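You operate a simulated robot arm through the tools that you are given. There is no shell and no other tool. Be economical: measure what you need, move in short steps, check, and stop when the job is done.

The job below is to be done with a simulated two-armed robot. You get a single attempt, and the scene is never put back.

JOB
Take the steel block from the top of the air bench and leave it on the top of the sorting bench. Stack the ink cup marked "blue" from the top of the air bench on top of the ink cup marked "black". Put the gold stamp plate from the shelf of the pairing bench on top of the brown cardboard bundle there. Put the rubbing block on the top of the pairing bench. Push the stamper drawer shut. Turn the picture shift knob to -3. Put the silver plate tray on the shelf of the pairing bench. The order is free.

The check looks at the end state, three seconds after you hand in, the way a careful person would. Anything else that was tipped, shoved, dropped, spilled or broken makes it a failure.

ROBOT AND FRAMES
Two 6-joint arms with two-finger grippers on one trunk, on a base that drives. Base frame: it is fixed to the floor where the robot stands at the start and does not move with it; the origin is under the middle of the robot, x ahead of it, y to its left, z up. Readings come in cm, degrees, newtons and seconds.
The left shoulder is at the start at [7, 14.7, 141.5], the right one opposite. With the tool pointing down near the work surface each hand reaches from about 10 to 34 cm from the robot's upright axis, wherever it stands, measured 20 degrees to its own side. Places, roughly: cardboard bundle (16x30x5 cm) [130, -60, 40]; ink cup [125, 0, 100]; picture shift knob [310, -280, 120]; rubbing block (8x4x3 cm) [140, -280, 90]; shelf of the pairing bench [120, -80, 40]; silver plate tray (10x8x2 cm) [200, -270, 90]; stamp plate [125, -100, 50]; stamper drawer [470, 240, 60]; steel block [50, 0, 75]; top of the pairing bench [120, -50, 80]; top of the sorting bench (100x24 cm) [40, -76, 80]. Payload 2.45 kg a hand.
The TCP of each hand is the grasp point between the finger pads, 3 cm short of the fingertips. In the tool frame z runs along the fingers and y along their closing line. Largest opening 10.6 cm; the body of the gripper starts 7.9 cm behind the TCP.
Orientation is that of the tool frame in the base frame, as [roll, pitch, yaw] about the fixed x, y, z axes, in that order (R = Rz(yaw) Ry(pitch) Rx(roll)). With the fingers straight down and closing along the base's y, the tool's x points along the base's -x, its y along +y and its z along -z.

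CONTROLS
- The arms move only by the tool play_rows. It takes "left_commands", "right_commands" or both (then of equal length, played together; a hand with none holds still); each is a list of rows, each a list of 7 numbers: the shift along the tool's x, y, z in cm, then the turn, a rotation vector about the tool's x, y, z in degrees, then the finger opening in cm, from 0 to 10.6. In form: [[x, y, z, wx, wy, wz, gripper], ...]. A call has 1 to 8 rows; each row shifts and turns the commanded pose from where the row before left it, along the tool's axes as they then stand. Each row takes 0.2 s and may step no farther than 5 cm and 8.6 degrees from the row before; otherwise, or with a gripper value out of range, the whole call is refused. Where a pose cannot be reached the arm comes as near as it can. A force on the tool above 40 N (or 10 N above the force at the start of the call, whichever is more), or a blocked arm, ends the call early, and 0.2 s more pass. Each finger travels about 7.2 cm/s and halts on what it meets, pressing with about 42 N; the grip force reading is that of the motor and also rises with nothing between the fingers. The clock runs only during rows and for 0.2 s after the last one: add rows that do not move to give the fingers time. It gives the time, the measured TCP pose, the force on the tool (base axes), the opening and the grip force at its end, in the units of the frame above (readings bear some noise), with the torque about the TCP (base axes, N m) and any sound that the robot's microphone picked up.
- Cameras (640 x 400 px; columns grow to the right, rows downward): "scene" is now at [10.99, -2.33, 160.67]; the picture's right is [-0.34, -0.94, -0.00], its down [-0.83, 0.30, -0.46] and it looks along [0.43, -0.16, -0.89] (base axes); focal length 284 px, centre (320, 200). "left" rides on the left gripper at [7.6, 0.2, -10.6] in its tool frame; the picture's right is [-0.02, 1.00, 0.00], its down [-0.78, -0.02, -0.62] and it looks along [-0.62, -0.01, 0.78] (tool axes); focal length 247 px, centre (320, 200). "right" rides on the right gripper at [7.6, -0.2, -10.6] in its tool frame; the picture's right is [0.02, 1.00, 0.00], its down [-0.78, 0.02, -0.62] and it looks along [-0.62, 0.01, 0.78] (tool axes); focal length 247 px, centre (320, 200). There is no depth. A picture from a camera that has moved, and an enlarged one, comes with that camera's place and axes in the base frame and with its lens.
- capture(camera): a new picture of that camera. It takes no simulated time.
- slide_trunk(by): slides the trunk up (or, below 0, down) by that many cm; the arms and the scene camera ride with it, the base frame stays. It gives what a move gives, with no picture.
- drive_base(legs): drives the robot by 1 to 6 legs, each [ahead, left, turn to the left] in cm, cm and degrees, along the robot's own axes; the way and the turn of a leg run together, so that a leg with both is an arc; at most 150 cm and 180 degrees a leg. The arms and the cameras ride along, it lands a little off, and it stops where it bumps. It gives what a move gives.
- turn_head(pan, tilt): turns the head with the scene camera to pan (to the left, within 86 degrees either way) and tilt (down, from -29 to 69), counted from straight ahead of the robot. It gives what a move gives.
- enlarge(camera, box): a new picture of the part [left, top, right, bottom] of that camera's present view, enlarged. It takes no simulated time.
- sign_off(): hands the job in; it is judged then, once.

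Work in short steps. Places have to be worked out from the pictures, the camera data and where the tool is seen: move nearer, look again, correct. Check each grasp and each placing, and mend what went wrong. You have 186 turns and 158 pictures in all, those below and enlarged ones among them. Open the grippers and draw the arms clear of the work before you hand the job in, unless the task says otherwise; then end with one line.

The tools are called after ">>>" by a JSON object that holds its "fn" and its "kwargs". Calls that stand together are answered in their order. play_rows: Moves the arms, as the interface text tells. Its arguments: {"type":"object","properties":{"left_commands":{"type":"array"},"right_commands":{"type":"array"}},"required":[]} The other tools are called the same way: slide_trunk (by) slides the trunk up or down; drive_base (legs) drives the base; turn_head (pan, tilt) turns the head that bears the scene camera; capture (camera) takes a picture; enlarge (camera, box) takes an enlarged picture of a part of a camera's view; sign_off () hands the job in.

At the start:

```text
time_s: 0.0
left_position: [54.5, 15.45, 103.86]
left_tcp_rot: [179.9, 0.0, 180.0]
left_contact_force: [0.1, 0.7, -0.2]
left_moment: [0.0, 0.02, 0.03]
left_opening: 10.61
left_finger_force: 0.2
right_position: [44.07, -29.47, 103.89]
right_tcp_rot: [180.0, 0.0, 180.0]
right_contact_force: [0.2, -0.1, -0.5]
right_moment: [0.02, 0.0, -0.02]
right_opening: 10.61
right_finger_force: 0.1
trunk travel left (down, up): [-88.8, 5.2]
robot x, y, heading: [-0.21, -0.11, -0.1]
head pan, tilt: [-20.0, 62.6]
```

scene: 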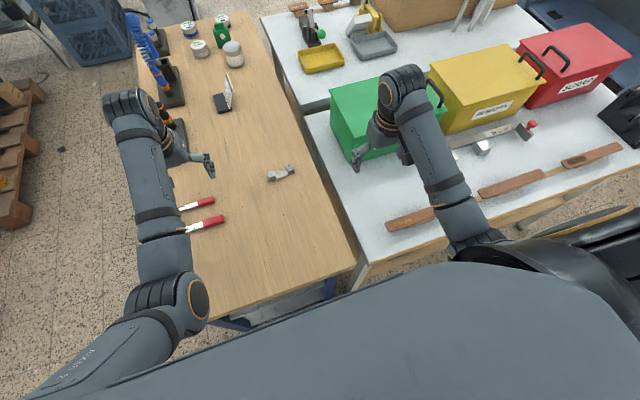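
right: 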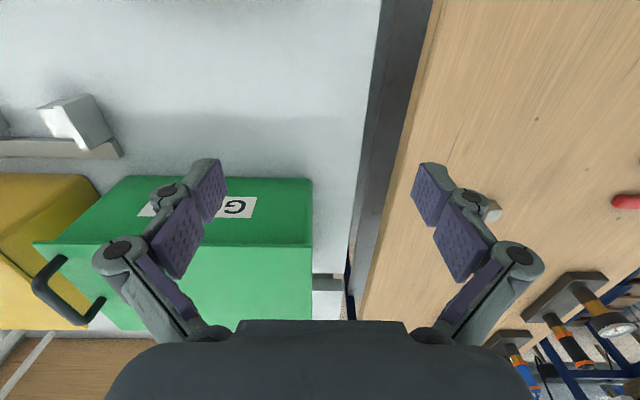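
left: 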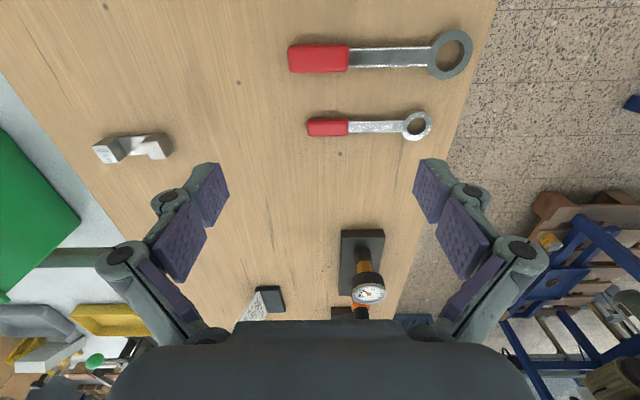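

I begin by looking closely at the air bench and the benches around it.

>>> {"fn": "enlarge", "kwargs": {"camera": "scene", "box": [120, 0, 320, 125]}}

>>> {"fn": "enlarge", "kwargs": {"camera": "scene", "box": [320, 60, 640, 260]}}

>>> {"fn": "enlarge", "kwargs": {"camera": "left", "box": [60, 100, 220, 200]}}

>>> {"fn": "turn_head", "kwargs": {"pan": -30, "tilt": 30}}

```text
3.20 times, centred on (220, 62) of scene
camera zoom: at [10.99, -2.33, 160.67], right [-0.34, -0.94, 0.0], down [-0.83, 0.3, -0.46], along [0.43, -0.16, -0.89], focal length 910 px, centre (640, 640)
```

zoom: 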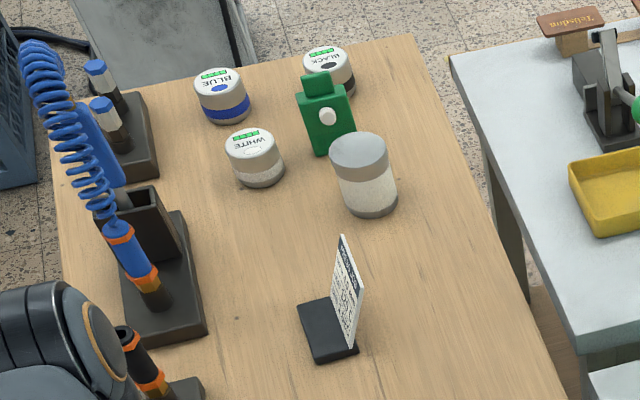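

```text
2.00 times, centred on (480, 160) of scene
camera zoom: at [10.99, -2.33, 160.67], right [-0.34, -0.94, 0.0], down [-0.83, 0.3, -0.46], along [0.43, -0.16, -0.89], focal length 569 px, centre (0, 280)
```

zoom: 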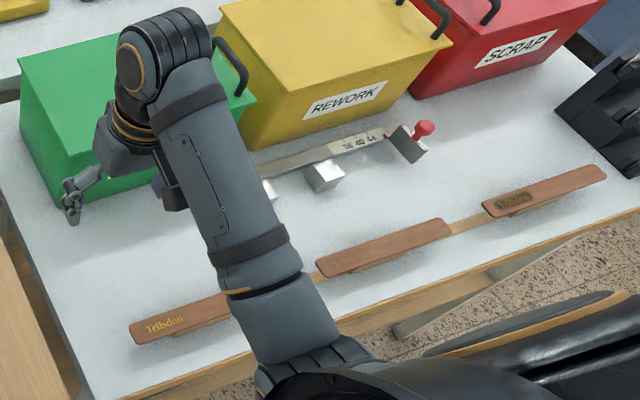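

```text
4.00 times, centred on (140, 150) of left
camera zoom: at [46.7, 15.37, 114.4], right [0.02, 1.0, 0.0], down [0.78, -0.02, 0.62], along [0.62, -0.01, -0.78], focal length 988 px, centre (1040, 400)
```

zoom: 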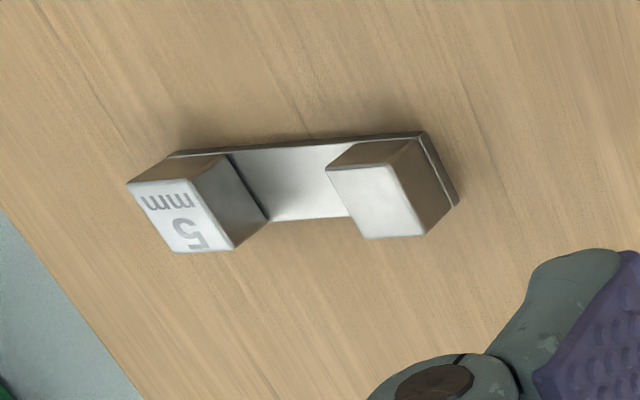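

```text
time_s: 1.0
left_position: [54.34, 15.22, 103.92]
left_tcp_rot: [180.0, 0.0, 180.0]
left_contact_force: [-0.4, -0.1, 0.4]
left_moment: [0.01, 0.02, -0.02]
left_opening: 10.61
left_finger_force: 0.0
right_position: [44.16, -29.39, 103.86]
right_tcp_rot: [-180.0, 0.0, -180.0]
right_contact_force: [0.0, -0.9, 0.8]
right_moment: [0.01, -0.01, 0.02]
right_opening: 10.6
right_finger_force: 0.0
trunk travel left (down, up): [-88.8, 5.2]
robot x, y, heading: [-0.32, -0.02, -0.5]
head pan, tilt: [-30.0, 30.0]
```

The steel block is a small U-shaped gauge, and the blue, white and black cups stand at the far end of the air bench. Now I look ahead towards the pairing bench and to the right.

>>> {"fn": "capture", "kwargs": {"camera": "scene"}}

>>> {"fn": "turn_head", "kwargs": {"pan": -70, "tilt": 20}}

>>> {"fn": "capture", "kwargs": {"camera": "scene"}}

>>> {"fn": "turn_head", "kwargs": {"pan": 20, "tilt": 15}}

>>> {"fn": "capture", "kwargs": {"camera": "scene"}}

```text
151 pictures are left
camera scene: at [12.84, -4.65, 165.16], right [-0.5, -0.87, 0.0], down [-0.43, 0.25, -0.87], along [0.75, -0.43, -0.5], focal length 284 px, centre (320, 200)
```

scene: 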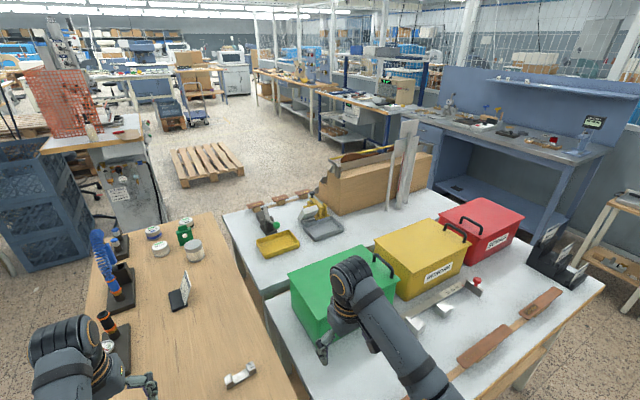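

```text
time_s: 2.0
left_position: [54.24, 15.28, 103.79]
left_tcp_rot: [-179.9, 0.0, -180.0]
left_contact_force: [0.1, -0.9, -0.5]
left_moment: [0.02, 0.05, 0.01]
left_opening: 10.57
left_finger_force: 0.0
right_position: [44.19, -29.36, 103.84]
right_tcp_rot: [-180.0, 0.1, 180.0]
right_contact_force: [-1.1, 0.3, -1.0]
right_moment: [-0.01, 0.0, -0.01]
right_opening: 10.62
right_finger_force: 0.0
trunk travel left (down, up): [-88.8, 5.2]
robot x, y, heading: [0.28, -0.01, -0.0]
head pan, tilt: [-70.0, 20.0]
```

```text
150 pictures are left
camera scene: at [8.21, -8.88, 166.77], right [-0.94, -0.34, 0.0], down [-0.12, 0.32, -0.94], along [0.32, -0.88, -0.34], focal length 284 px, centre (320, 200)
```

scene: 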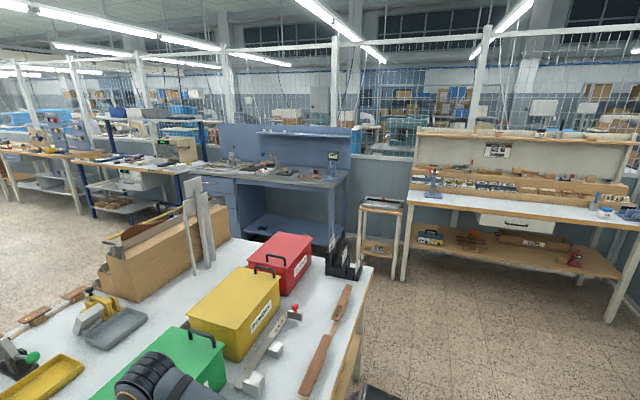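

```text
time_s: 3.7
left_position: [54.42, 15.39, 103.85]
left_tcp_rot: [179.9, 0.0, -180.0]
left_contact_force: [0.2, -0.9, -0.7]
left_moment: [0.01, -0.03, -0.07]
left_opening: 10.59
left_finger_force: 0.0
right_position: [44.21, -29.41, 103.85]
right_tcp_rot: [179.9, 0.0, 180.0]
right_contact_force: [0.1, -0.5, 0.4]
right_moment: [-0.01, 0.01, 0.0]
right_opening: 10.6
right_finger_force: 0.0
trunk travel left (down, up): [-88.8, 5.2]
robot x, y, heading: [0.42, -0.03, -0.2]
head pan, tilt: [20.0, 15.0]
```

```text
149 pictures are left
camera scene: at [13.79, 3.05, 167.59], right [0.34, -0.94, 0.0], down [-0.24, -0.09, -0.97], along [0.91, 0.33, -0.26], focal length 284 px, centre (320, 200)
```

scene: 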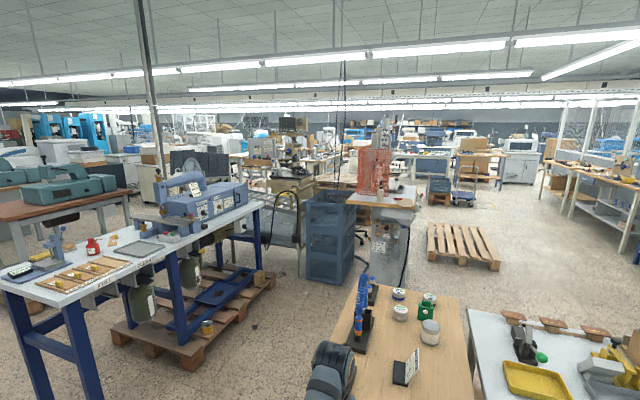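

The block seems to be near [59.5, -7.5] with the bench top at about z 85–86, from both cameras. I swing the right hand over it and draw the left hand up and back.

>>> {"fn": "play_rows", "kwargs": {"right_commands": [[0, 0, -2, 0, 0, 0, 10.6], [-2.5, 4, 0, 0, 0, 0, 10.6], [-2.5, 4, 0, 0, 0, 0, 10.6], [-2.5, 4, 0, 0, 0, 0, 10.6], [-2.5, 4, 0, 0, 0, 0, 10.6], [-2.5, 4, 0, 0, 0, 0, 10.6], [-2, 2, 0, 0, 0, 0, 10.6]], "left_commands": [[2, 0, -4, 0, 0, 0, 10.6], [3, 1, -3, 0, 0, 0, 10.6], [3, 1, -2, 0, 0, 0, 10.6], [3, 1, -2, 0, 0, 0, 10.6], [0, 0, 0, 0, 0, 0, 10.6], [0, 0, 0, 0, 0, 0, 10.6], [0, 0, 0, 0, 0, 0, 10.6]]}}

>>> {"fn": "capture", "kwargs": {"camera": "right"}}

>>> {"fn": "turn_head", "kwargs": {"pan": 0, "tilt": 55}}

>>> {"fn": "capture", "kwargs": {"camera": "scene"}}

```text
time_s: 5.3
left_position: [47.88, 17.68, 104.02]
left_tcp_rot: [177.1, 0.8, -179.3]
left_contact_force: [0.2, 0.6, -1.4]
left_moment: [-0.04, 0.04, 0.01]
left_opening: 10.57
left_finger_force: 0.1
left hand out of reach, approached as far as the arm can: row 1, 2, 3, 4
right_position: [59.0, -8.55, 103.22]
right_tcp_rot: [-179.9, 0.2, -180.0]
right_contact_force: [0.2, -0.5, -1.3]
right_moment: [-0.03, 0.02, 0.01]
right_opening: 10.57
right_finger_force: 0.0
right hand out of reach, approached as far as the arm can: row 1, 2
trunk travel left (down, up): [-88.8, 5.2]
robot x, y, heading: [0.3, 0.21, 0.0]
head pan, tilt: [20.0, 15.0]
```

```text
148 pictures are left
camera right: at [51.32, -8.56, 113.78], right [-0.02, 1.0, 0.0], down [0.78, 0.02, 0.62], along [0.62, 0.01, -0.78], focal length 247 px, centre (320, 200)
```

right: 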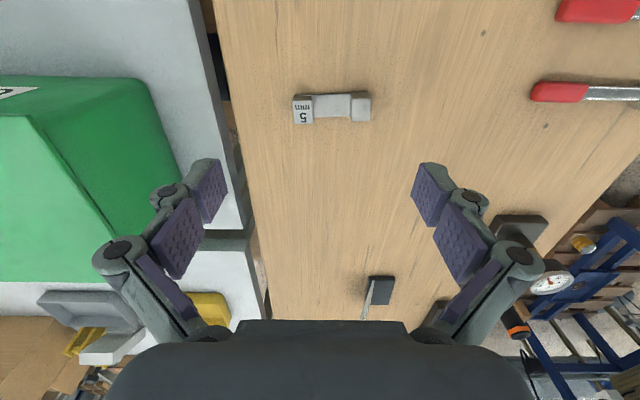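

```text
time_s: 6.4
left_position: [47.71, 17.78, 103.86]
left_tcp_rot: [177.2, 0.4, -179.4]
left_contact_force: [0.2, -0.5, -1.2]
left_moment: [0.0, 0.02, 0.01]
left_opening: 10.6
left_finger_force: 0.0
right_position: [58.99, -8.48, 103.29]
right_tcp_rot: [180.0, -0.1, -180.0]
right_contact_force: [-0.5, 0.1, 0.3]
right_moment: [-0.02, -0.03, -0.05]
right_opening: 10.58
right_finger_force: 0.0
trunk travel left (down, up): [-88.8, 5.2]
robot x, y, heading: [0.3, -0.06, -0.1]
head pan, tilt: [0.0, 55.0]
```

```text
147 pictures are left
camera scene: at [12.23, -0.11, 161.57], right [0.0, -1.0, 0.0], down [-0.82, 0.0, -0.57], along [0.57, 0.0, -0.82], focal length 284 px, centre (320, 200)
```

scene: 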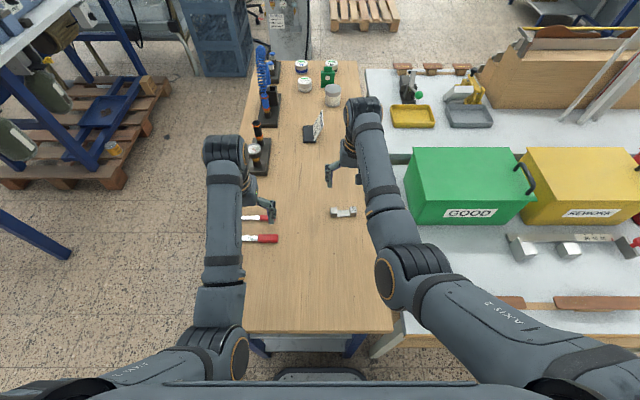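

The block is at about [60.4, -7.2], top near z 87 and 8.6 cm long along y. I centre the right hand above it and take the left hand off the bench to the left, clear of the red-handled wrenches.

>>> {"fn": "play_rows", "kwargs": {"right_commands": [[-1.3, 1.2, 0, 0, 0, 0, 10.6], [0, 0, 0, 0, 0, 0, 10.6], [0, 0, 0, 0, 0, 0, 10.6], [0, 0, 0, 0, 0, 0, 10.6], [0, 0, 0, 0, 0, 0, 10.6]], "left_commands": [[2, 4, 0, 0, 0, 0, 10.6], [2, 4, 0, 0, 0, 0, 10.6], [2, 4, 0, 0, 0, 0, 10.6], [2, 4, 0, 0, 0, 0, 10.6], [0, 0, 0, 0, 0, 0, 10.6]]}}

>>> {"fn": "slide_trunk", "kwargs": {"by": -9}}

>>> {"fn": "capture", "kwargs": {"camera": "right"}}

>>> {"fn": "capture", "kwargs": {"camera": "scene"}}

```text
time_s: 7.6
left_position: [39.71, 30.84, 102.0]
left_tcp_rot: [180.0, 0.0, 180.0]
left_contact_force: [0.2, 0.4, -0.1]
left_moment: [0.04, 0.03, 0.03]
left_opening: 10.59
left_finger_force: 0.0
left hand out of reach, approached as far as the arm can: row 1, 2
right_position: [60.07, -7.56, 103.15]
right_tcp_rot: [179.9, 0.0, -180.0]
right_contact_force: [0.0, 0.2, 0.6]
right_moment: [0.02, 0.01, -0.03]
right_opening: 10.62
right_finger_force: 0.1
trunk travel left (down, up): [-88.8, 5.2]
robot x, y, heading: [-0.08, 0.16, 0.1]
head pan, tilt: [0.0, 55.0]
```

```text
time_s: 8.8
left_position: [39.63, 30.98, 93.08]
left_tcp_rot: [-179.9, 0.0, -180.0]
left_contact_force: [-0.3, -0.2, 0.4]
left_moment: [-0.02, -0.03, -0.02]
left_opening: 10.61
left_finger_force: 0.0
right_position: [60.22, -7.43, 94.2]
right_tcp_rot: [180.0, 0.1, 179.9]
right_contact_force: [0.0, -0.4, 0.5]
right_moment: [0.02, 0.04, -0.02]
right_opening: 10.58
right_finger_force: 0.1
trunk travel left (down, up): [-79.8, 14.2]
robot x, y, heading: [-0.13, -0.13, 0.0]
head pan, tilt: [0.0, 55.0]
```

```text
146 pictures are left
camera right: at [52.5, -7.5, 104.81], right [-0.02, 1.0, 0.0], down [0.78, 0.02, 0.62], along [0.62, 0.01, -0.78], focal length 247 px, centre (320, 200)
```

right: 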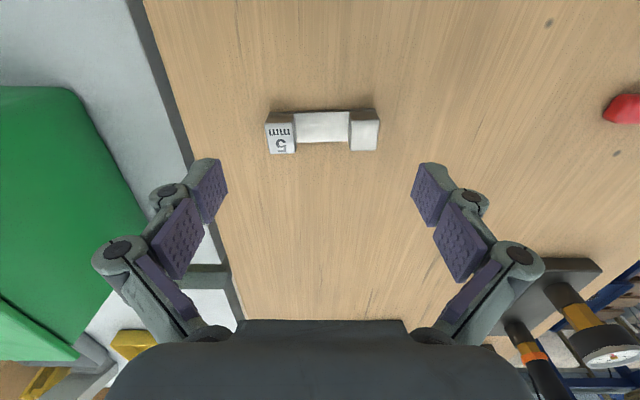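

```text
145 pictures are left
camera scene: at [12.22, -0.15, 152.57], right [0.0, -1.0, 0.0], down [-0.82, 0.0, -0.57], along [0.57, 0.0, -0.82], focal length 284 px, centre (320, 200)
```

scene: 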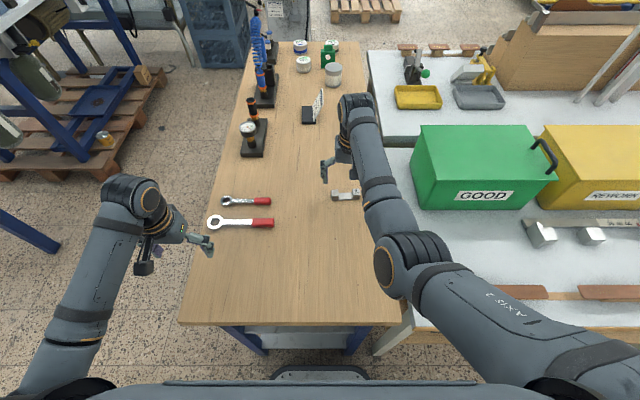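

Block centre computes to [60.2, -7.3], well centred between the fingers. I lower 6 cm in small steps and look.

>>> {"fn": "play_rows", "kwargs": {"right_commands": [[0, 0.1, 2.5, 0, 0, 0, 10.6], [0, 0, 2, 0, 0, 0, 10.6], [0, 0, 1.2, 0, 0, 0, 10.6], [0, 0, 0, 0, 0, 0, 10.6]]}}

>>> {"fn": "capture", "kwargs": {"camera": "right"}}

```text
time_s: 9.8
left_position: [39.69, 30.83, 92.96]
left_tcp_rot: [180.0, 0.0, 179.9]
left_contact_force: [0.8, 0.4, -0.1]
left_moment: [-0.01, -0.05, -0.01]
left_opening: 10.63
left_finger_force: 0.1
right_position: [60.2, -7.21, 88.49]
right_tcp_rot: [-180.0, 0.1, 180.0]
right_contact_force: [0.0, 0.6, 0.5]
right_moment: [-0.02, -0.01, 0.03]
right_opening: 10.62
right_finger_force: 0.0
trunk travel left (down, up): [-79.8, 14.2]
robot x, y, heading: [0.06, -0.01, 0.1]
head pan, tilt: [0.0, 55.0]
```

```text
144 pictures are left
camera right: at [52.53, -7.36, 99.11], right [-0.02, 1.0, 0.0], down [0.78, 0.02, 0.62], along [0.62, 0.01, -0.78], focal length 247 px, centre (320, 200)
```

right: 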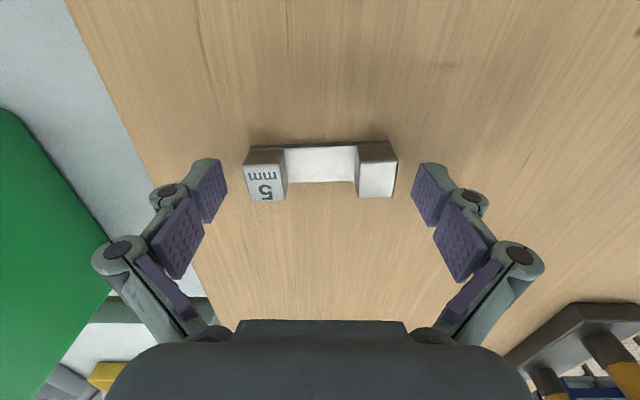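

The block lies centred between the pads, x about 60.4. I go 0.5 cm lower, 0.3 cm ahead, and close.

>>> {"fn": "play_rows", "kwargs": {"right_commands": [[-0.3, 0, 0.5, 0, 0, 0, 10.6], [0, 0, 0, 0, 0, 0, 9], [0, 0, 0, 0, 0, 0, 7], [0, 0, 0, 0, 0, 0, 7], [0, 0, 0, 0, 0, 0, 7]]}}

>>> {"fn": "capture", "kwargs": {"camera": "right"}}

```text
time_s: 11.0
left_position: [39.54, 31.03, 93.09]
left_tcp_rot: [-179.9, 0.1, -179.9]
left_contact_force: [0.1, -0.9, 0.3]
left_moment: [0.02, 0.01, -0.01]
left_opening: 10.58
left_finger_force: 0.1
right_position: [60.51, -7.31, 88.16]
right_tcp_rot: [180.0, 0.5, 180.0]
right_contact_force: [5.7, -1.6, 19.0]
right_moment: [-0.15, 0.06, 0.07]
right_opening: 8.0
right_finger_force: 42.0
trunk travel left (down, up): [-79.8, 14.2]
robot x, y, heading: [-0.18, -0.03, -0.2]
head pan, tilt: [0.0, 55.0]
```

```text
143 pictures are left
camera right: at [52.8, -7.36, 98.81], right [-0.02, 1.0, 0.0], down [0.78, 0.02, 0.63], along [0.63, 0.01, -0.78], focal length 247 px, centre (320, 200)
```

right: 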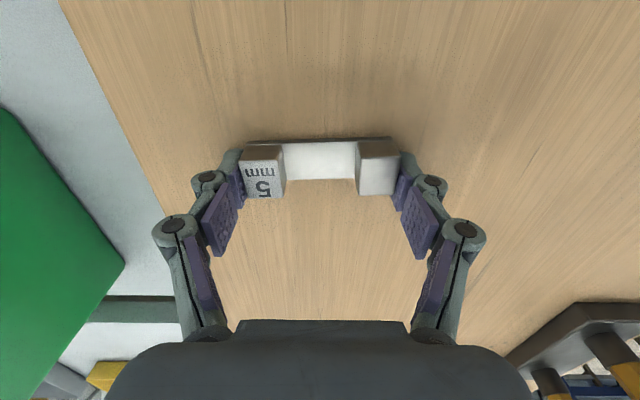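

Held at 8.0 cm wide. I lift 6 cm and carry it back then right, to the free front-left part of the sorting bench around [46, -36].

>>> {"fn": "play_rows", "kwargs": {"right_commands": [[0, 0, -3, 0, 0, 0, 7], [0, 0, -3, 0, 0, 0, 7], [4.8, 0, 0, 0, 0, 0, 7], [4.8, 0, 0, 0, 0, 0, 7], [4.9, 0, 0, 0, 0, 0, 7], [0, -4.8, 0, 0, 0, 0, 7], [0, -4.8, 0, 0, 0, 0, 7]]}}

>>> {"fn": "play_rows", "kwargs": {"right_commands": [[0, -4.8, 0, 0, 0, 0, 7], [0, -4.8, 0, 0, 0, 0, 7], [0, -4.8, 0, 0, 0, 0, 7], [0, -4.7, 0, 0, 0, 0, 7], [0, 0, 0, 0, 0, 0, 7]]}}

>>> {"fn": "capture", "kwargs": {"camera": "right"}}

>>> {"fn": "capture", "kwargs": {"camera": "scene"}}

```text
time_s: 12.1
left_position: [39.72, 30.69, 93.16]
left_tcp_rot: [179.9, 0.1, 179.9]
left_contact_force: [-0.1, -0.6, -0.5]
left_moment: [-0.01, 0.01, 0.0]
left_opening: 10.6
left_finger_force: 0.0
right_position: [52.62, -18.38, 94.15]
right_tcp_rot: [-170.1, 2.6, 176.3]
right_contact_force: [0.0, 0.3, -1.6]
right_moment: [0.04, -0.01, -0.04]
right_opening: 8.04
right_finger_force: 42.4
right hand out of reach, approached as far as the arm can: row 4, 5
trunk travel left (down, up): [-79.8, 14.2]
robot x, y, heading: [-0.04, -0.39, -0.1]
head pan, tilt: [0.0, 55.0]
stopped in row 5 (right hand): the arm was blocked; the commanded pose is now the measured one
```

```text
time_s: 13.3
left_position: [39.76, 30.92, 93.01]
left_tcp_rot: [-179.8, 0.0, -179.9]
left_contact_force: [0.2, 0.4, 0.2]
left_moment: [-0.03, 0.01, 0.0]
left_opening: 10.58
left_finger_force: 0.0
right_position: [51.22, -36.81, 97.09]
right_tcp_rot: [-169.9, 2.6, 176.3]
right_contact_force: [-0.5, 0.9, -2.3]
right_moment: [-0.03, 0.0, 0.02]
right_opening: 8.0
right_finger_force: 42.0
trunk travel left (down, up): [-79.8, 14.2]
robot x, y, heading: [-0.07, -0.27, -0.0]
head pan, tilt: [0.0, 55.0]
```

```text
142 pictures are left
camera right: at [43.31, -34.57, 107.36], right [0.05, 0.98, -0.17], down [0.76, 0.08, 0.64], along [0.65, -0.17, -0.74], focal length 247 px, centre (320, 200)
```

right: 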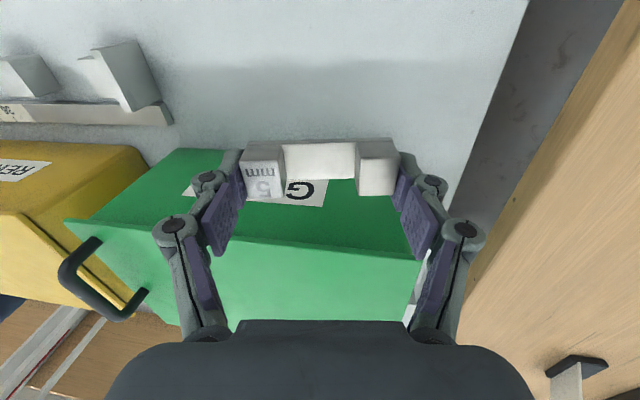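

```text
141 pictures are left
camera scene: at [12.27, -0.02, 152.56], right [0.0, -1.0, 0.0], down [-0.82, 0.0, -0.57], along [0.57, 0.0, -0.82], focal length 284 px, centre (320, 200)
```

scene: 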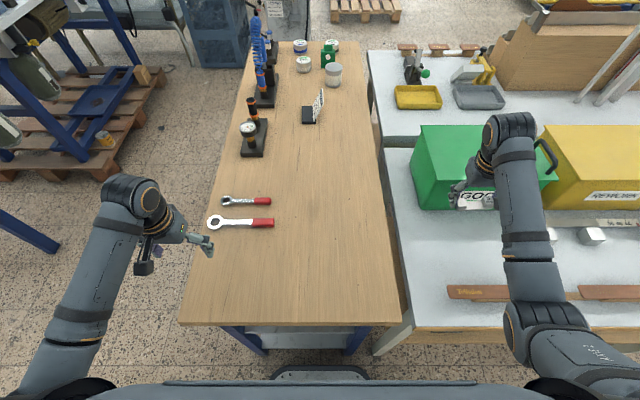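

The hand tilted about 10° near its inner limit; it now holds the block at [51, -37], just in front of the green bin. I back off 6 cm and level the hand.

>>> {"fn": "play_rows", "kwargs": {"right_commands": [[3, 0, 0, 0, 0, 0, 7], [3.2, 0, 0, 0, 0, 0, 7], [0, 0, 0, -5, 1.3, -1.8, 7], [0, 0, 0, -5.1, 1.3, -1.9, 7], [0, 0, 0, 0, 0, 0, 7]]}}

>>> {"fn": "capture", "kwargs": {"camera": "right"}}

>>> {"fn": "capture", "kwargs": {"camera": "scene"}}

```text
time_s: 14.5
left_position: [39.63, 30.93, 93.11]
left_tcp_rot: [180.0, 0.0, -180.0]
left_contact_force: [0.0, -0.7, -0.8]
left_moment: [0.0, 0.01, 0.0]
left_opening: 10.62
left_finger_force: 0.0
right_position: [45.07, -36.54, 96.95]
right_tcp_rot: [179.9, -0.3, 179.7]
right_contact_force: [-0.7, 0.5, -1.8]
right_moment: [-0.02, -0.03, 0.01]
right_opening: 8.03
right_finger_force: 42.4
trunk travel left (down, up): [-79.8, 14.2]
robot x, y, heading: [-0.18, -0.31, 0.1]
head pan, tilt: [0.0, 55.0]
```

```text
140 pictures are left
camera right: at [37.51, -36.55, 107.73], right [-0.02, 1.0, 0.0], down [0.79, 0.01, 0.62], along [0.62, 0.01, -0.79], focal length 247 px, centre (320, 200)
```

right: 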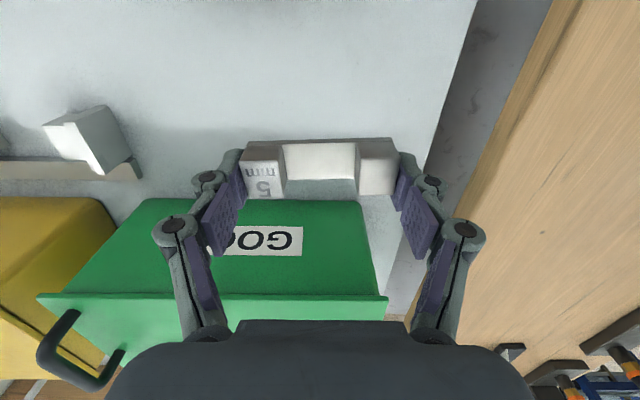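

```text
139 pictures are left
camera scene: at [12.19, -0.09, 152.57], right [0.0, -1.0, 0.0], down [-0.82, 0.0, -0.57], along [0.57, 0.0, -0.82], focal length 284 px, centre (320, 200)
```

scene: 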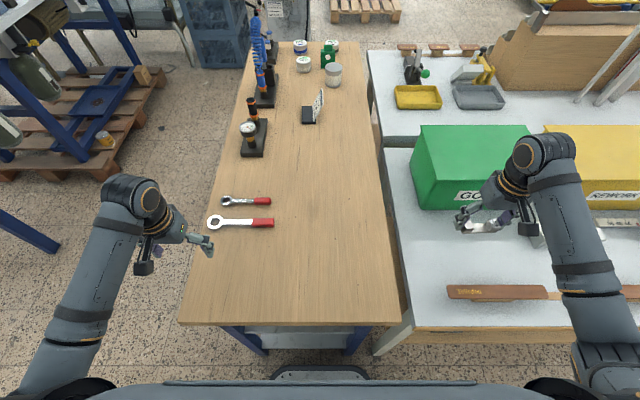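

The spot under the block is clear bench. I lower 8 cm, then read the height and force.

>>> {"fn": "play_rows", "kwargs": {"right_commands": [[0, 0, 4, 0, 0, 0, 7], [0, 0, 3, 0, 0, 0, 7], [0, 0, 1, 0, 0, 0, 7], [0, 0, 0, 0, 0, 0, 7]]}}

>>> {"fn": "capture", "kwargs": {"camera": "right"}}

```text
time_s: 15.5
left_position: [39.62, 30.99, 93.02]
left_tcp_rot: [180.0, 0.0, -180.0]
left_contact_force: [0.6, 0.3, -0.8]
left_moment: [0.0, 0.01, -0.01]
left_opening: 10.61
left_finger_force: 0.1
right_position: [45.15, -36.54, 89.09]
right_tcp_rot: [179.9, -0.2, 179.9]
right_contact_force: [0.2, -0.7, -2.3]
right_moment: [-0.02, -0.03, -0.02]
right_opening: 8.03
right_finger_force: 42.2
trunk travel left (down, up): [-79.8, 14.2]
robot x, y, heading: [0.12, 0.22, 0.2]
head pan, tilt: [0.0, 55.0]
```

```text
138 pictures are left
camera right: at [37.41, -36.51, 99.75], right [-0.02, 1.0, 0.0], down [0.79, 0.01, 0.62], along [0.62, 0.01, -0.79], focal length 247 px, centre (320, 200)
```

right: 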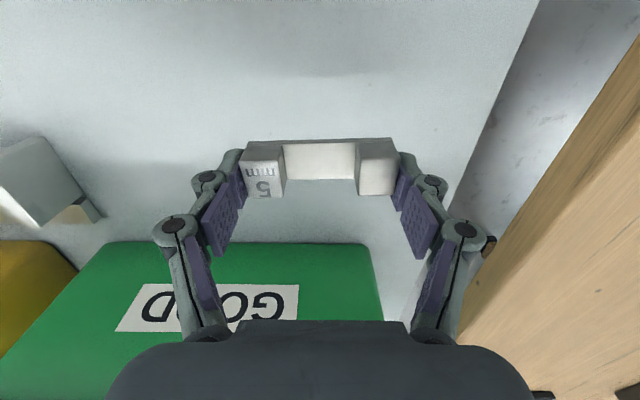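

Still above the bench; I go on by half-centimetre steps.

>>> {"fn": "play_rows", "kwargs": {"right_commands": [[0, 0, 0.5, 0, 0, 0, 7], [0, 0, 0.5, 0, 0, 0, 7], [0, 0, 0, 0, 0, 0, 7]]}}

>>> {"fn": "play_rows", "kwargs": {"right_commands": [[0, 0, 0.5, 0, 0, 0, 7], [0, 0, 0, 0, 0, 0, 7]]}}

>>> {"fn": "play_rows", "kwargs": {"right_commands": [[0, 0, 0.5, 0, 0, 0, 7], [0, 0, 0, 0, 0, 0, 7]]}}

```text
time_s: 16.3
left_position: [39.71, 30.9, 93.12]
left_tcp_rot: [179.9, 0.1, -179.9]
left_contact_force: [0.2, -0.2, -0.2]
left_moment: [0.03, 0.01, -0.01]
left_opening: 10.59
left_finger_force: 0.1
right_position: [45.02, -36.5, 87.98]
right_tcp_rot: [179.9, -0.3, 179.8]
right_contact_force: [0.4, -1.1, -2.2]
right_moment: [-0.02, -0.04, 0.01]
right_opening: 8.01
right_finger_force: 42.0
trunk travel left (down, up): [-79.8, 14.2]
robot x, y, heading: [0.21, -0.15, 0.6]
head pan, tilt: [0.0, 55.0]
```

```text
time_s: 16.9
left_position: [39.64, 30.86, 92.95]
left_tcp_rot: [179.9, 0.1, -179.9]
left_contact_force: [-0.2, 0.6, -0.8]
left_moment: [0.0, -0.02, 0.03]
left_opening: 10.59
left_finger_force: 0.0
right_position: [45.1, -36.36, 87.59]
right_tcp_rot: [179.9, -0.2, 179.9]
right_contact_force: [-0.6, 0.9, -2.0]
right_moment: [0.01, 0.01, 0.0]
right_opening: 8.01
right_finger_force: 41.8
trunk travel left (down, up): [-79.8, 14.2]
robot x, y, heading: [-0.34, 0.05, 0.1]
head pan, tilt: [0.0, 55.0]
```

```text
time_s: 17.5
left_position: [39.79, 30.92, 92.99]
left_tcp_rot: [-179.9, 0.0, -180.0]
left_contact_force: [0.3, 0.3, -0.5]
left_moment: [-0.03, 0.03, 0.02]
left_opening: 10.58
left_finger_force: 0.1
right_position: [45.1, -36.48, 87.03]
right_tcp_rot: [179.8, -0.3, 179.8]
right_contact_force: [0.4, 0.5, -2.1]
right_moment: [-0.01, 0.05, 0.0]
right_opening: 8.02
right_finger_force: 42.2
trunk travel left (down, up): [-79.8, 14.2]
robot x, y, heading: [0.22, -0.11, 0.2]
head pan, tilt: [0.0, 55.0]
```

No contact yet at 87.0; I continue down.

>>> {"fn": "play_rows", "kwargs": {"right_commands": [[0, 0, 0.4, 0, 0, 0, 7], [0, 0, 0.4, 0, 0, 0, 7], [0, 0, 0, 0, 0, 0, 7]]}}

>>> {"fn": "play_rows", "kwargs": {"right_commands": [[0, 0, 0.4, 0, 0, 0, 7], [0, 0, 0, 0, 0, 0, 7]]}}

>>> {"fn": "capture", "kwargs": {"camera": "right"}}

```text
time_s: 18.3
left_position: [39.73, 30.82, 93.04]
left_tcp_rot: [180.0, -0.1, -179.9]
left_contact_force: [-0.6, 0.2, 0.3]
left_moment: [0.05, 0.03, 0.0]
left_opening: 10.59
left_finger_force: 0.1
right_position: [45.15, -36.46, 86.16]
right_tcp_rot: [180.0, -0.4, 179.7]
right_contact_force: [0.2, -0.2, -2.6]
right_moment: [-0.03, 0.02, 0.02]
right_opening: 8.0
right_finger_force: 42.1
trunk travel left (down, up): [-79.8, 14.2]
robot x, y, heading: [-0.13, 0.33, -0.0]
head pan, tilt: [0.0, 55.0]
```

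```text
time_s: 18.9
left_position: [39.68, 30.92, 93.03]
left_tcp_rot: [179.9, 0.0, -180.0]
left_contact_force: [0.2, 0.0, -0.3]
left_moment: [-0.01, 0.01, -0.03]
left_opening: 10.58
left_finger_force: 0.1
right_position: [45.0, -36.66, 85.82]
right_tcp_rot: [179.9, -0.4, 179.8]
right_contact_force: [0.1, -0.1, -2.3]
right_moment: [0.02, -0.01, 0.0]
right_opening: 8.02
right_finger_force: 41.5
trunk travel left (down, up): [-79.8, 14.2]
robot x, y, heading: [0.1, -0.01, 0.1]
head pan, tilt: [0.0, 55.0]
```

```text
137 pictures are left
camera right: at [37.45, -36.6, 96.47], right [-0.02, 1.0, 0.0], down [0.79, 0.01, 0.62], along [0.62, 0.01, -0.79], focal length 247 px, centre (320, 200)
```

right: 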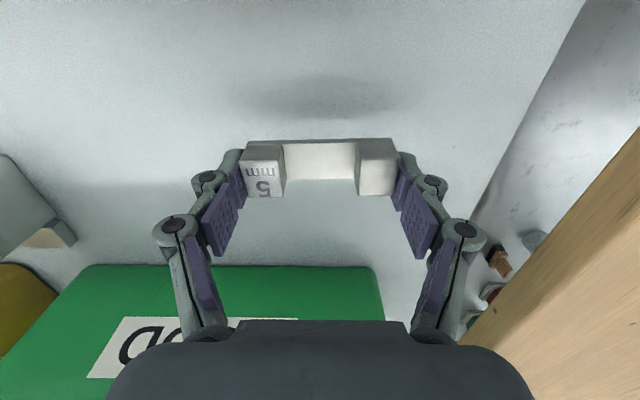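

The shadow shows a few centimetres still to go, so the sorting bench is lower than the air bench. I continue.

>>> {"fn": "play_rows", "kwargs": {"right_commands": [[0, 0, 0.8, 0, 0, 0, 7], [0, 0, 0.8, 0, 0, 0, 7], [0, 0, 0, 0, 0, 0, 7]]}}

>>> {"fn": "capture", "kwargs": {"camera": "right"}}

```text
time_s: 19.7
left_position: [39.76, 30.91, 93.05]
left_tcp_rot: [180.0, 0.0, -179.9]
left_contact_force: [0.1, -0.5, 0.3]
left_moment: [0.02, 0.01, -0.01]
left_opening: 10.6
left_finger_force: 0.0
right_position: [45.1, -36.63, 84.14]
right_tcp_rot: [179.9, -0.3, 179.8]
right_contact_force: [0.4, -0.1, -2.2]
right_moment: [0.01, 0.01, 0.0]
right_opening: 8.0
right_finger_force: 42.4
trunk travel left (down, up): [-79.8, 14.2]
robot x, y, heading: [0.21, -0.19, 0.0]
head pan, tilt: [0.0, 55.0]
```

```text
136 pictures are left
camera right: at [37.5, -36.64, 94.86], right [-0.02, 1.0, 0.0], down [0.79, 0.01, 0.62], along [0.62, 0.01, -0.79], focal length 247 px, centre (320, 200)
```

right: 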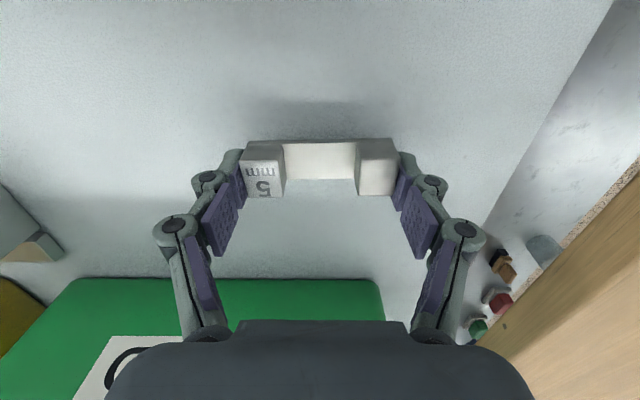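

About 2 cm to go by the shadow; I keep lowering.

>>> {"fn": "play_rows", "kwargs": {"right_commands": [[0, 0, 0.7, 0, 0, 0, 7], [0, 0, 0.5, 0, 0, 0, 7], [0, 0, 0, 0, 0, 0, 7]]}}

>>> {"fn": "play_rows", "kwargs": {"right_commands": [[0, 0, 0.4, 0, 0, 0, 7], [0, 0, 0, 0, 0, 0, 7]]}}

>>> {"fn": "play_rows", "kwargs": {"right_commands": [[0, 0, 0.4, 0, 0, 0, 7], [0, 0, 0, 0, 0, 0, 7]]}}

>>> {"fn": "capture", "kwargs": {"camera": "right"}}

```text
time_s: 20.5
left_position: [39.75, 30.8, 93.04]
left_tcp_rot: [179.9, 0.0, 180.0]
left_contact_force: [-0.2, 0.8, 0.0]
left_moment: [0.0, 0.02, -0.02]
left_opening: 10.62
left_finger_force: 0.0
right_position: [45.17, -36.48, 82.99]
right_tcp_rot: [-180.0, -0.3, 179.8]
right_contact_force: [-0.2, -0.5, -2.4]
right_moment: [0.02, -0.01, -0.01]
right_opening: 8.01
right_finger_force: 42.5
trunk travel left (down, up): [-79.8, 14.2]
robot x, y, heading: [-0.16, -0.23, -0.2]
head pan, tilt: [0.0, 55.0]
```

```text
time_s: 21.1
left_position: [39.72, 30.85, 93.17]
left_tcp_rot: [-180.0, 0.0, 179.9]
left_contact_force: [-0.1, 0.4, 0.5]
left_moment: [0.0, 0.03, 0.03]
left_opening: 10.59
left_finger_force: 0.1
right_position: [44.96, -36.44, 82.64]
right_tcp_rot: [179.9, -0.3, 179.7]
right_contact_force: [-0.8, -0.2, -2.1]
right_moment: [-0.01, -0.01, 0.0]
right_opening: 7.98
right_finger_force: 42.5
trunk travel left (down, up): [-79.8, 14.2]
robot x, y, heading: [-0.19, -0.19, 0.2]
head pan, tilt: [0.0, 55.0]
```

```text
time_s: 21.7
left_position: [39.74, 30.87, 93.0]
left_tcp_rot: [180.0, 0.1, -180.0]
left_contact_force: [0.2, 0.4, 0.4]
left_moment: [-0.01, 0.0, 0.0]
left_opening: 10.59
left_finger_force: 0.1
right_position: [45.2, -36.49, 82.26]
right_tcp_rot: [180.0, -0.2, 179.7]
right_contact_force: [-0.1, -0.5, 1.1]
right_moment: [-0.1, -0.04, 0.02]
right_opening: 8.02
right_finger_force: 42.1
trunk travel left (down, up): [-79.8, 14.2]
robot x, y, heading: [-0.26, 0.18, -0.0]
head pan, tilt: [0.0, 55.0]
```

```text
135 pictures are left
camera right: at [37.52, -36.53, 92.97], right [-0.02, 1.0, 0.0], down [0.79, 0.01, 0.62], along [0.62, 0.01, -0.79], focal length 247 px, centre (320, 200)
```

right: 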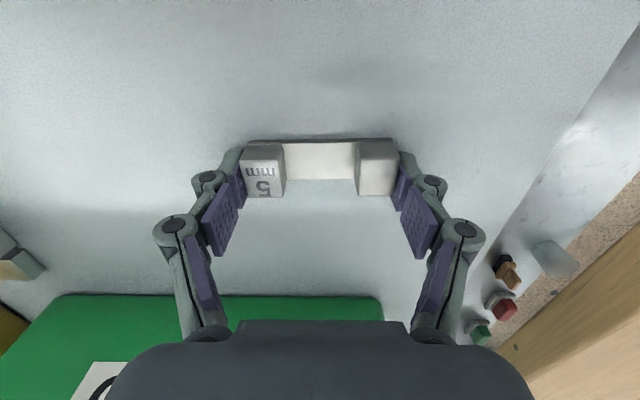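

Force turned up by 3 N: it touches the bench (z ≈ 79). I open and rise.

>>> {"fn": "play_rows", "kwargs": {"right_commands": [[0, 0, 0.1, 0, 0, 0, 8.5], [0, 0, 0, 0, 0, 0, 9.5], [0, 0, 0, 0, 0, 0, 10.6], [0, 0, 0, 0, 0, 0, 10.6], [0, 0, -3, 0, 0, 0, 10.6], [0, 0, -4, 0, 0, 0, 10.6], [0, 0, -4, 0, 0, 0, 10.6], [0, 0, -4, 0, 0, 0, 10.6]]}}

>>> {"fn": "capture", "kwargs": {"camera": "right"}}

>>> {"fn": "turn_head", "kwargs": {"pan": 75, "tilt": 35}}

>>> {"fn": "capture", "kwargs": {"camera": "scene"}}

```text
time_s: 23.5
left_position: [39.74, 30.83, 93.02]
left_tcp_rot: [-180.0, 0.0, 180.0]
left_contact_force: [-0.1, -0.4, 0.0]
left_moment: [0.01, -0.01, 0.02]
left_opening: 10.58
left_finger_force: 0.0
right_position: [44.88, -36.45, 97.12]
right_tcp_rot: [179.9, -0.3, 179.9]
right_contact_force: [0.3, 0.2, 0.0]
right_moment: [-0.02, 0.01, 0.01]
right_opening: 10.63
right_finger_force: 0.1
trunk travel left (down, up): [-79.8, 14.2]
robot x, y, heading: [0.17, -0.04, 0.1]
head pan, tilt: [0.0, 55.0]
```

```text
134 pictures are left
camera right: at [37.31, -36.51, 107.89], right [-0.02, 1.0, 0.0], down [0.79, 0.01, 0.62], along [0.62, 0.01, -0.79], focal length 247 px, centre (320, 200)
```

right: 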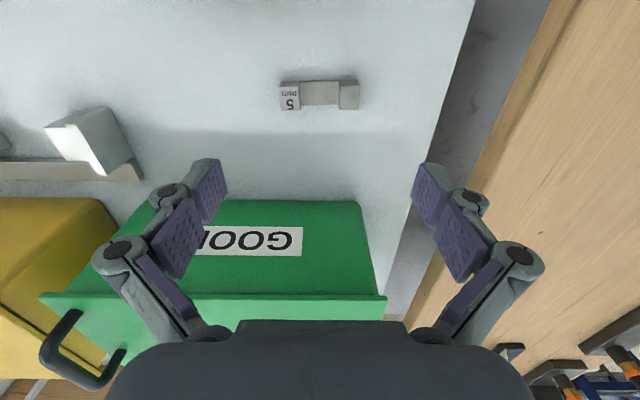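

```text
time_s: 25.0
left_position: [39.62, 30.88, 92.99]
left_tcp_rot: [-180.0, 0.1, 180.0]
left_contact_force: [-0.1, 0.0, 0.9]
left_moment: [0.03, 0.01, -0.01]
left_opening: 10.62
left_finger_force: 0.1
right_position: [44.95, -36.5, 97.24]
right_tcp_rot: [179.9, -0.3, 179.8]
right_contact_force: [-0.4, 0.2, 0.2]
right_moment: [0.0, 0.01, 0.04]
right_opening: 10.6
right_finger_force: 0.1
trunk travel left (down, up): [-79.8, 14.2]
robot x, y, heading: [-0.08, -0.03, -0.2]
head pan, tilt: [75.0, 35.0]
```

```text
133 pictures are left
camera scene: at [7.3, 8.36, 155.39], right [0.97, -0.26, 0.0], down [-0.15, -0.55, -0.82], along [0.21, 0.79, -0.57], focal length 284 px, centre (320, 200)
```

scene: 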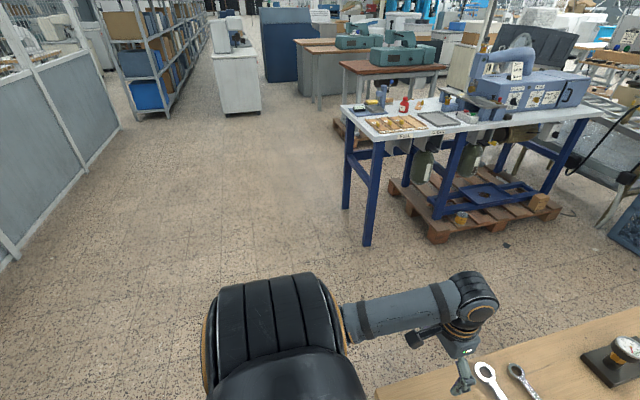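

The steel block stands safely on the sorting bench. Next the cups: the far end of the air bench (x ≈ 152) is open floor, so I drive around the bench's left side to face it from there. First I raise the trunk and go to the aisle.

>>> {"fn": "slide_trunk", "kwargs": {"by": 9}}

>>> {"fn": "drive_base", "kwargs": {"legs": [[-30, 0, 0], [0, 80, 0], [120, 0, 0], [125, 0, 0]]}}

>>> {"fn": "turn_head", "kwargs": {"pan": -45, "tilt": 35}}

>>> {"fn": "capture", "kwargs": {"camera": "scene"}}

```text
time_s: 26.2
left_position: [39.73, 30.91, 101.96]
left_tcp_rot: [-179.9, 0.0, -180.0]
left_contact_force: [0.3, -0.8, 0.4]
left_moment: [0.02, 0.0, -0.05]
left_opening: 10.63
left_finger_force: 0.0
right_position: [44.94, -36.45, 106.14]
right_tcp_rot: [179.8, -0.3, 179.7]
right_contact_force: [0.6, -0.5, 0.6]
right_moment: [0.02, 0.0, -0.02]
right_opening: 10.59
right_finger_force: 0.0
trunk travel left (down, up): [-88.8, 5.2]
robot x, y, heading: [-0.14, -0.33, -0.1]
head pan, tilt: [75.0, 35.0]
```

```text
time_s: 43.8
left_position: [254.57, 113.62, 101.97]
left_tcp_rot: [180.0, 0.1, -179.6]
left_contact_force: [0.0, 0.0, -0.1]
left_moment: [0.0, -0.02, 0.02]
left_opening: 10.6
left_finger_force: 0.1
right_position: [260.26, 46.31, 106.23]
right_tcp_rot: [179.8, -0.3, -179.8]
right_contact_force: [-0.2, -0.5, 0.2]
right_moment: [0.02, -0.01, -0.05]
right_opening: 10.61
right_finger_force: 0.1
trunk travel left (down, up): [-88.8, 5.2]
robot x, y, heading: [215.62, 82.7, 0.4]
head pan, tilt: [75.0, 35.0]
```

```text
time_s: 45.8
left_position: [254.46, 113.6, 101.91]
left_tcp_rot: [-179.9, 0.0, -179.7]
left_contact_force: [-0.4, 0.0, 0.6]
left_moment: [0.03, -0.03, 0.02]
left_opening: 10.59
left_finger_force: 0.0
right_position: [260.36, 46.28, 106.26]
right_tcp_rot: [179.8, -0.2, -179.8]
right_contact_force: [1.1, 0.4, -0.7]
right_moment: [-0.01, 0.01, 0.0]
right_opening: 10.61
right_finger_force: 0.1
trunk travel left (down, up): [-88.8, 5.2]
robot x, y, heading: [215.31, 81.9, 0.5]
head pan, tilt: [-45.0, 35.0]
```

```text
132 pictures are left
camera scene: at [226.36, 76.16, 164.39], right [-0.7, -0.71, 0.0], down [-0.41, 0.4, -0.82], along [0.58, -0.57, -0.57], focal length 284 px, centre (320, 200)
```

scene: 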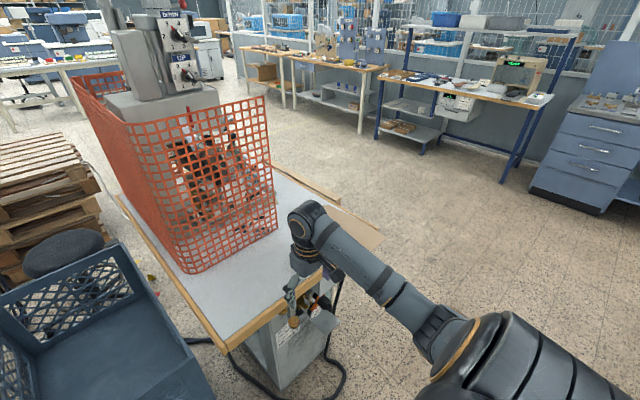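

The machine table at x ≈ 267 is close to the right hand. I back up 15 cm, turn around, and move in line with the bench end.

>>> {"fn": "drive_base", "kwargs": {"legs": [[-16, 0, 0], [0, -4, 0], [0, 0, 180]]}}

>>> {"fn": "turn_head", "kwargs": {"pan": 25, "tilt": 45}}

>>> {"fn": "capture", "kwargs": {"camera": "scene"}}

```text
time_s: 55.1
left_position: [161.11, 45.34, 101.95]
left_tcp_rot: [-179.9, 0.1, 3.0]
left_contact_force: [-0.4, -0.2, -0.6]
left_moment: [0.0, 0.0, -0.01]
left_opening: 10.59
left_finger_force: 0.0
right_position: [152.1, 112.29, 106.08]
right_tcp_rot: [179.8, -0.2, 2.8]
right_contact_force: [-0.5, 0.8, -0.5]
right_moment: [0.02, 0.01, -0.02]
right_opening: 10.61
right_finger_force: 0.0
trunk travel left (down, up): [-88.8, 5.2]
robot x, y, heading: [199.19, 78.3, -177.0]
head pan, tilt: [-45.0, 35.0]
```

```text
time_s: 56.6
left_position: [161.08, 45.27, 102.03]
left_tcp_rot: [-180.0, 0.0, 3.2]
left_contact_force: [0.6, 0.0, 0.3]
left_moment: [-0.02, 0.02, 0.01]
left_opening: 10.6
left_finger_force: 0.0
right_position: [152.19, 112.26, 106.19]
right_tcp_rot: [180.0, -0.3, 2.9]
right_contact_force: [-0.6, -0.6, -0.6]
right_moment: [-0.02, 0.01, -0.02]
right_opening: 10.6
right_finger_force: 0.1
trunk travel left (down, up): [-88.8, 5.2]
robot x, y, heading: [199.12, 78.2, -177.1]
head pan, tilt: [25.0, 45.0]
```

```text
131 pictures are left
camera scene: at [186.79, 74.04, 162.91], right [-0.47, 0.88, 0.0], down [0.62, 0.33, -0.71], along [-0.62, -0.33, -0.71], focal length 284 px, centre (320, 200)
```

scene: 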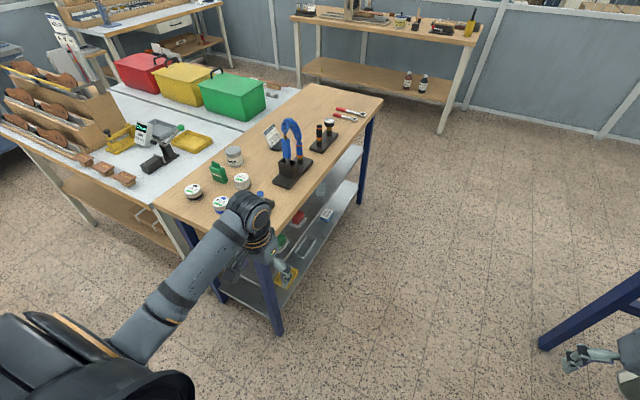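

I correct heading and strafe to line up with the cups, keeping distance from the bench end.

>>> {"fn": "drive_base", "kwargs": {"legs": [[0, 0, -3], [0, 74, 0]]}}

>>> {"fn": "turn_head", "kwargs": {"pan": 10, "tilt": 45}}

>>> {"fn": "capture", "kwargs": {"camera": "scene"}}

```text
time_s: 61.0
left_position: [159.14, -26.57, 102.03]
left_tcp_rot: [-179.9, -0.1, -0.1]
left_contact_force: [0.4, 0.7, -0.3]
left_moment: [-0.04, -0.01, -0.01]
left_opening: 10.61
left_finger_force: 0.0
right_position: [154.03, 40.85, 106.15]
right_tcp_rot: [179.9, -0.3, -0.4]
right_contact_force: [0.1, -0.2, 0.0]
right_moment: [0.0, 0.01, -0.03]
right_opening: 10.62
right_finger_force: 0.0
trunk travel left (down, up): [-88.8, 5.2]
robot x, y, heading: [198.58, 4.4, 179.9]
head pan, tilt: [25.0, 45.0]
```

```text
time_s: 61.8
left_position: [159.23, -26.5, 102.02]
left_tcp_rot: [179.9, 0.0, -0.2]
left_contact_force: [0.1, 0.2, -0.4]
left_moment: [0.05, -0.01, -0.03]
left_opening: 10.62
left_finger_force: 0.0
right_position: [154.07, 40.67, 106.14]
right_tcp_rot: [180.0, -0.4, -0.4]
right_contact_force: [0.0, 0.3, 0.1]
right_moment: [0.04, 0.02, -0.02]
right_opening: 10.59
right_finger_force: 0.0
trunk travel left (down, up): [-88.8, 5.2]
robot x, y, heading: [198.56, 4.0, 179.5]
head pan, tilt: [10.0, 45.0]
```

```text
130 pictures are left
camera scene: at [185.87, 2.68, 162.91], right [-0.17, 0.99, 0.0], down [0.7, 0.12, -0.71], along [-0.7, -0.12, -0.71], focal length 284 px, centre (320, 200)
```

scene: 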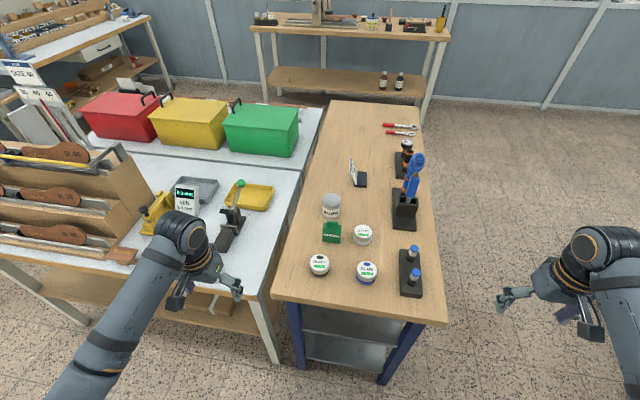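

Blue cup at about [140.8, 8.6], black at [141.1, -5.3]. I shift the robot 6 cm left so the right hand gets both, then look at the cups closely.

>>> {"fn": "drive_base", "kwargs": {"legs": [[0, 6, 0]]}}

>>> {"fn": "enlarge", "kwargs": {"camera": "scene", "box": [250, 170, 450, 295]}}

```text
time_s: 62.7
left_position: [159.09, -32.02, 102.2]
left_tcp_rot: [179.7, -0.2, -0.1]
left_contact_force: [0.9, 1.4, 0.0]
left_moment: [-0.11, -0.01, -0.01]
left_opening: 10.61
left_finger_force: 0.0
right_position: [154.13, 35.36, 105.88]
right_tcp_rot: [179.6, -0.4, -0.3]
right_contact_force: [-0.2, 0.9, -0.1]
right_moment: [-0.04, -0.01, 0.02]
right_opening: 10.6
right_finger_force: 0.0
trunk travel left (down, up): [-88.8, 5.2]
robot x, y, heading: [198.83, -1.57, 180.0]
head pan, tilt: [10.0, 45.0]
```

```text
3.20 times, centred on (350, 232) of scene
camera zoom: at [185.85, -2.29, 162.91], right [-0.17, 0.99, -0.01], down [0.7, 0.12, -0.71], along [-0.7, -0.13, -0.71], focal length 910 px, centre (224, 96)
```

zoom: 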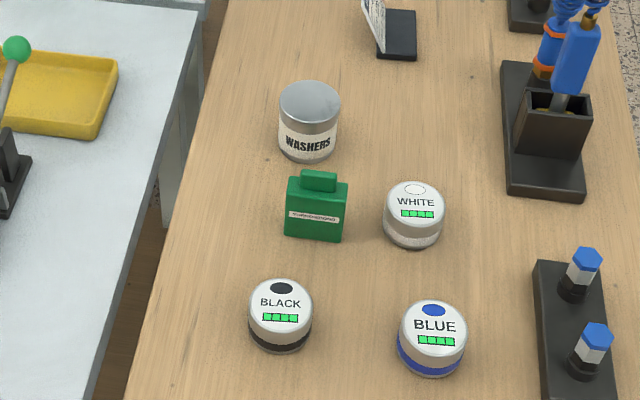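

The cups are about 6.2 cm wide and 4 cm tall. I swing the right hand over the blue cup and look down.

>>> {"fn": "play_rows", "kwargs": {"right_commands": [[-2.5, 4.5, 0, 0, 0, 0, 10.6], [-2.5, 4.5, 0, 0, 0, 0, 10.6], [-2.5, 4.5, 0, 0, 0, 0, 10.6], [-2.5, 4.5, 0, 0, 0, 0, 10.6], [-2.5, 4.5, 0, 0, 0, 0, 10.6], [-2.5, 4.5, 0, 0, 0, 0, 10.6], [0, 0, 0, 0, 0, 0, 10.6]]}}

>>> {"fn": "capture", "kwargs": {"camera": "right"}}

```text
refused: row 1 steps farther than a row can; nothing moved
```

```text
128 pictures are left
camera right: at [161.6, 35.68, 116.6], right [0.02, -1.0, 0.01], down [-0.79, -0.01, 0.62], along [-0.62, -0.01, -0.79], focal length 247 px, centre (320, 200)
```

right: 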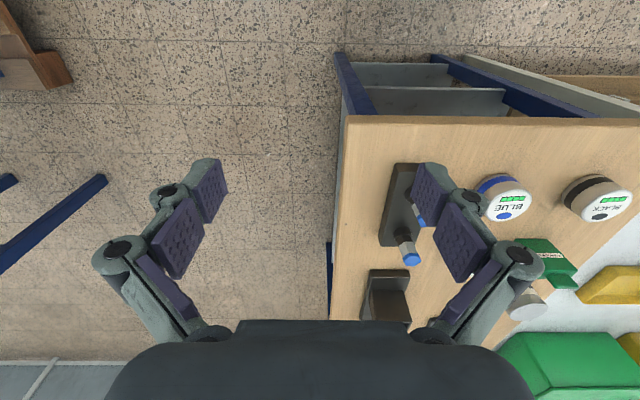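

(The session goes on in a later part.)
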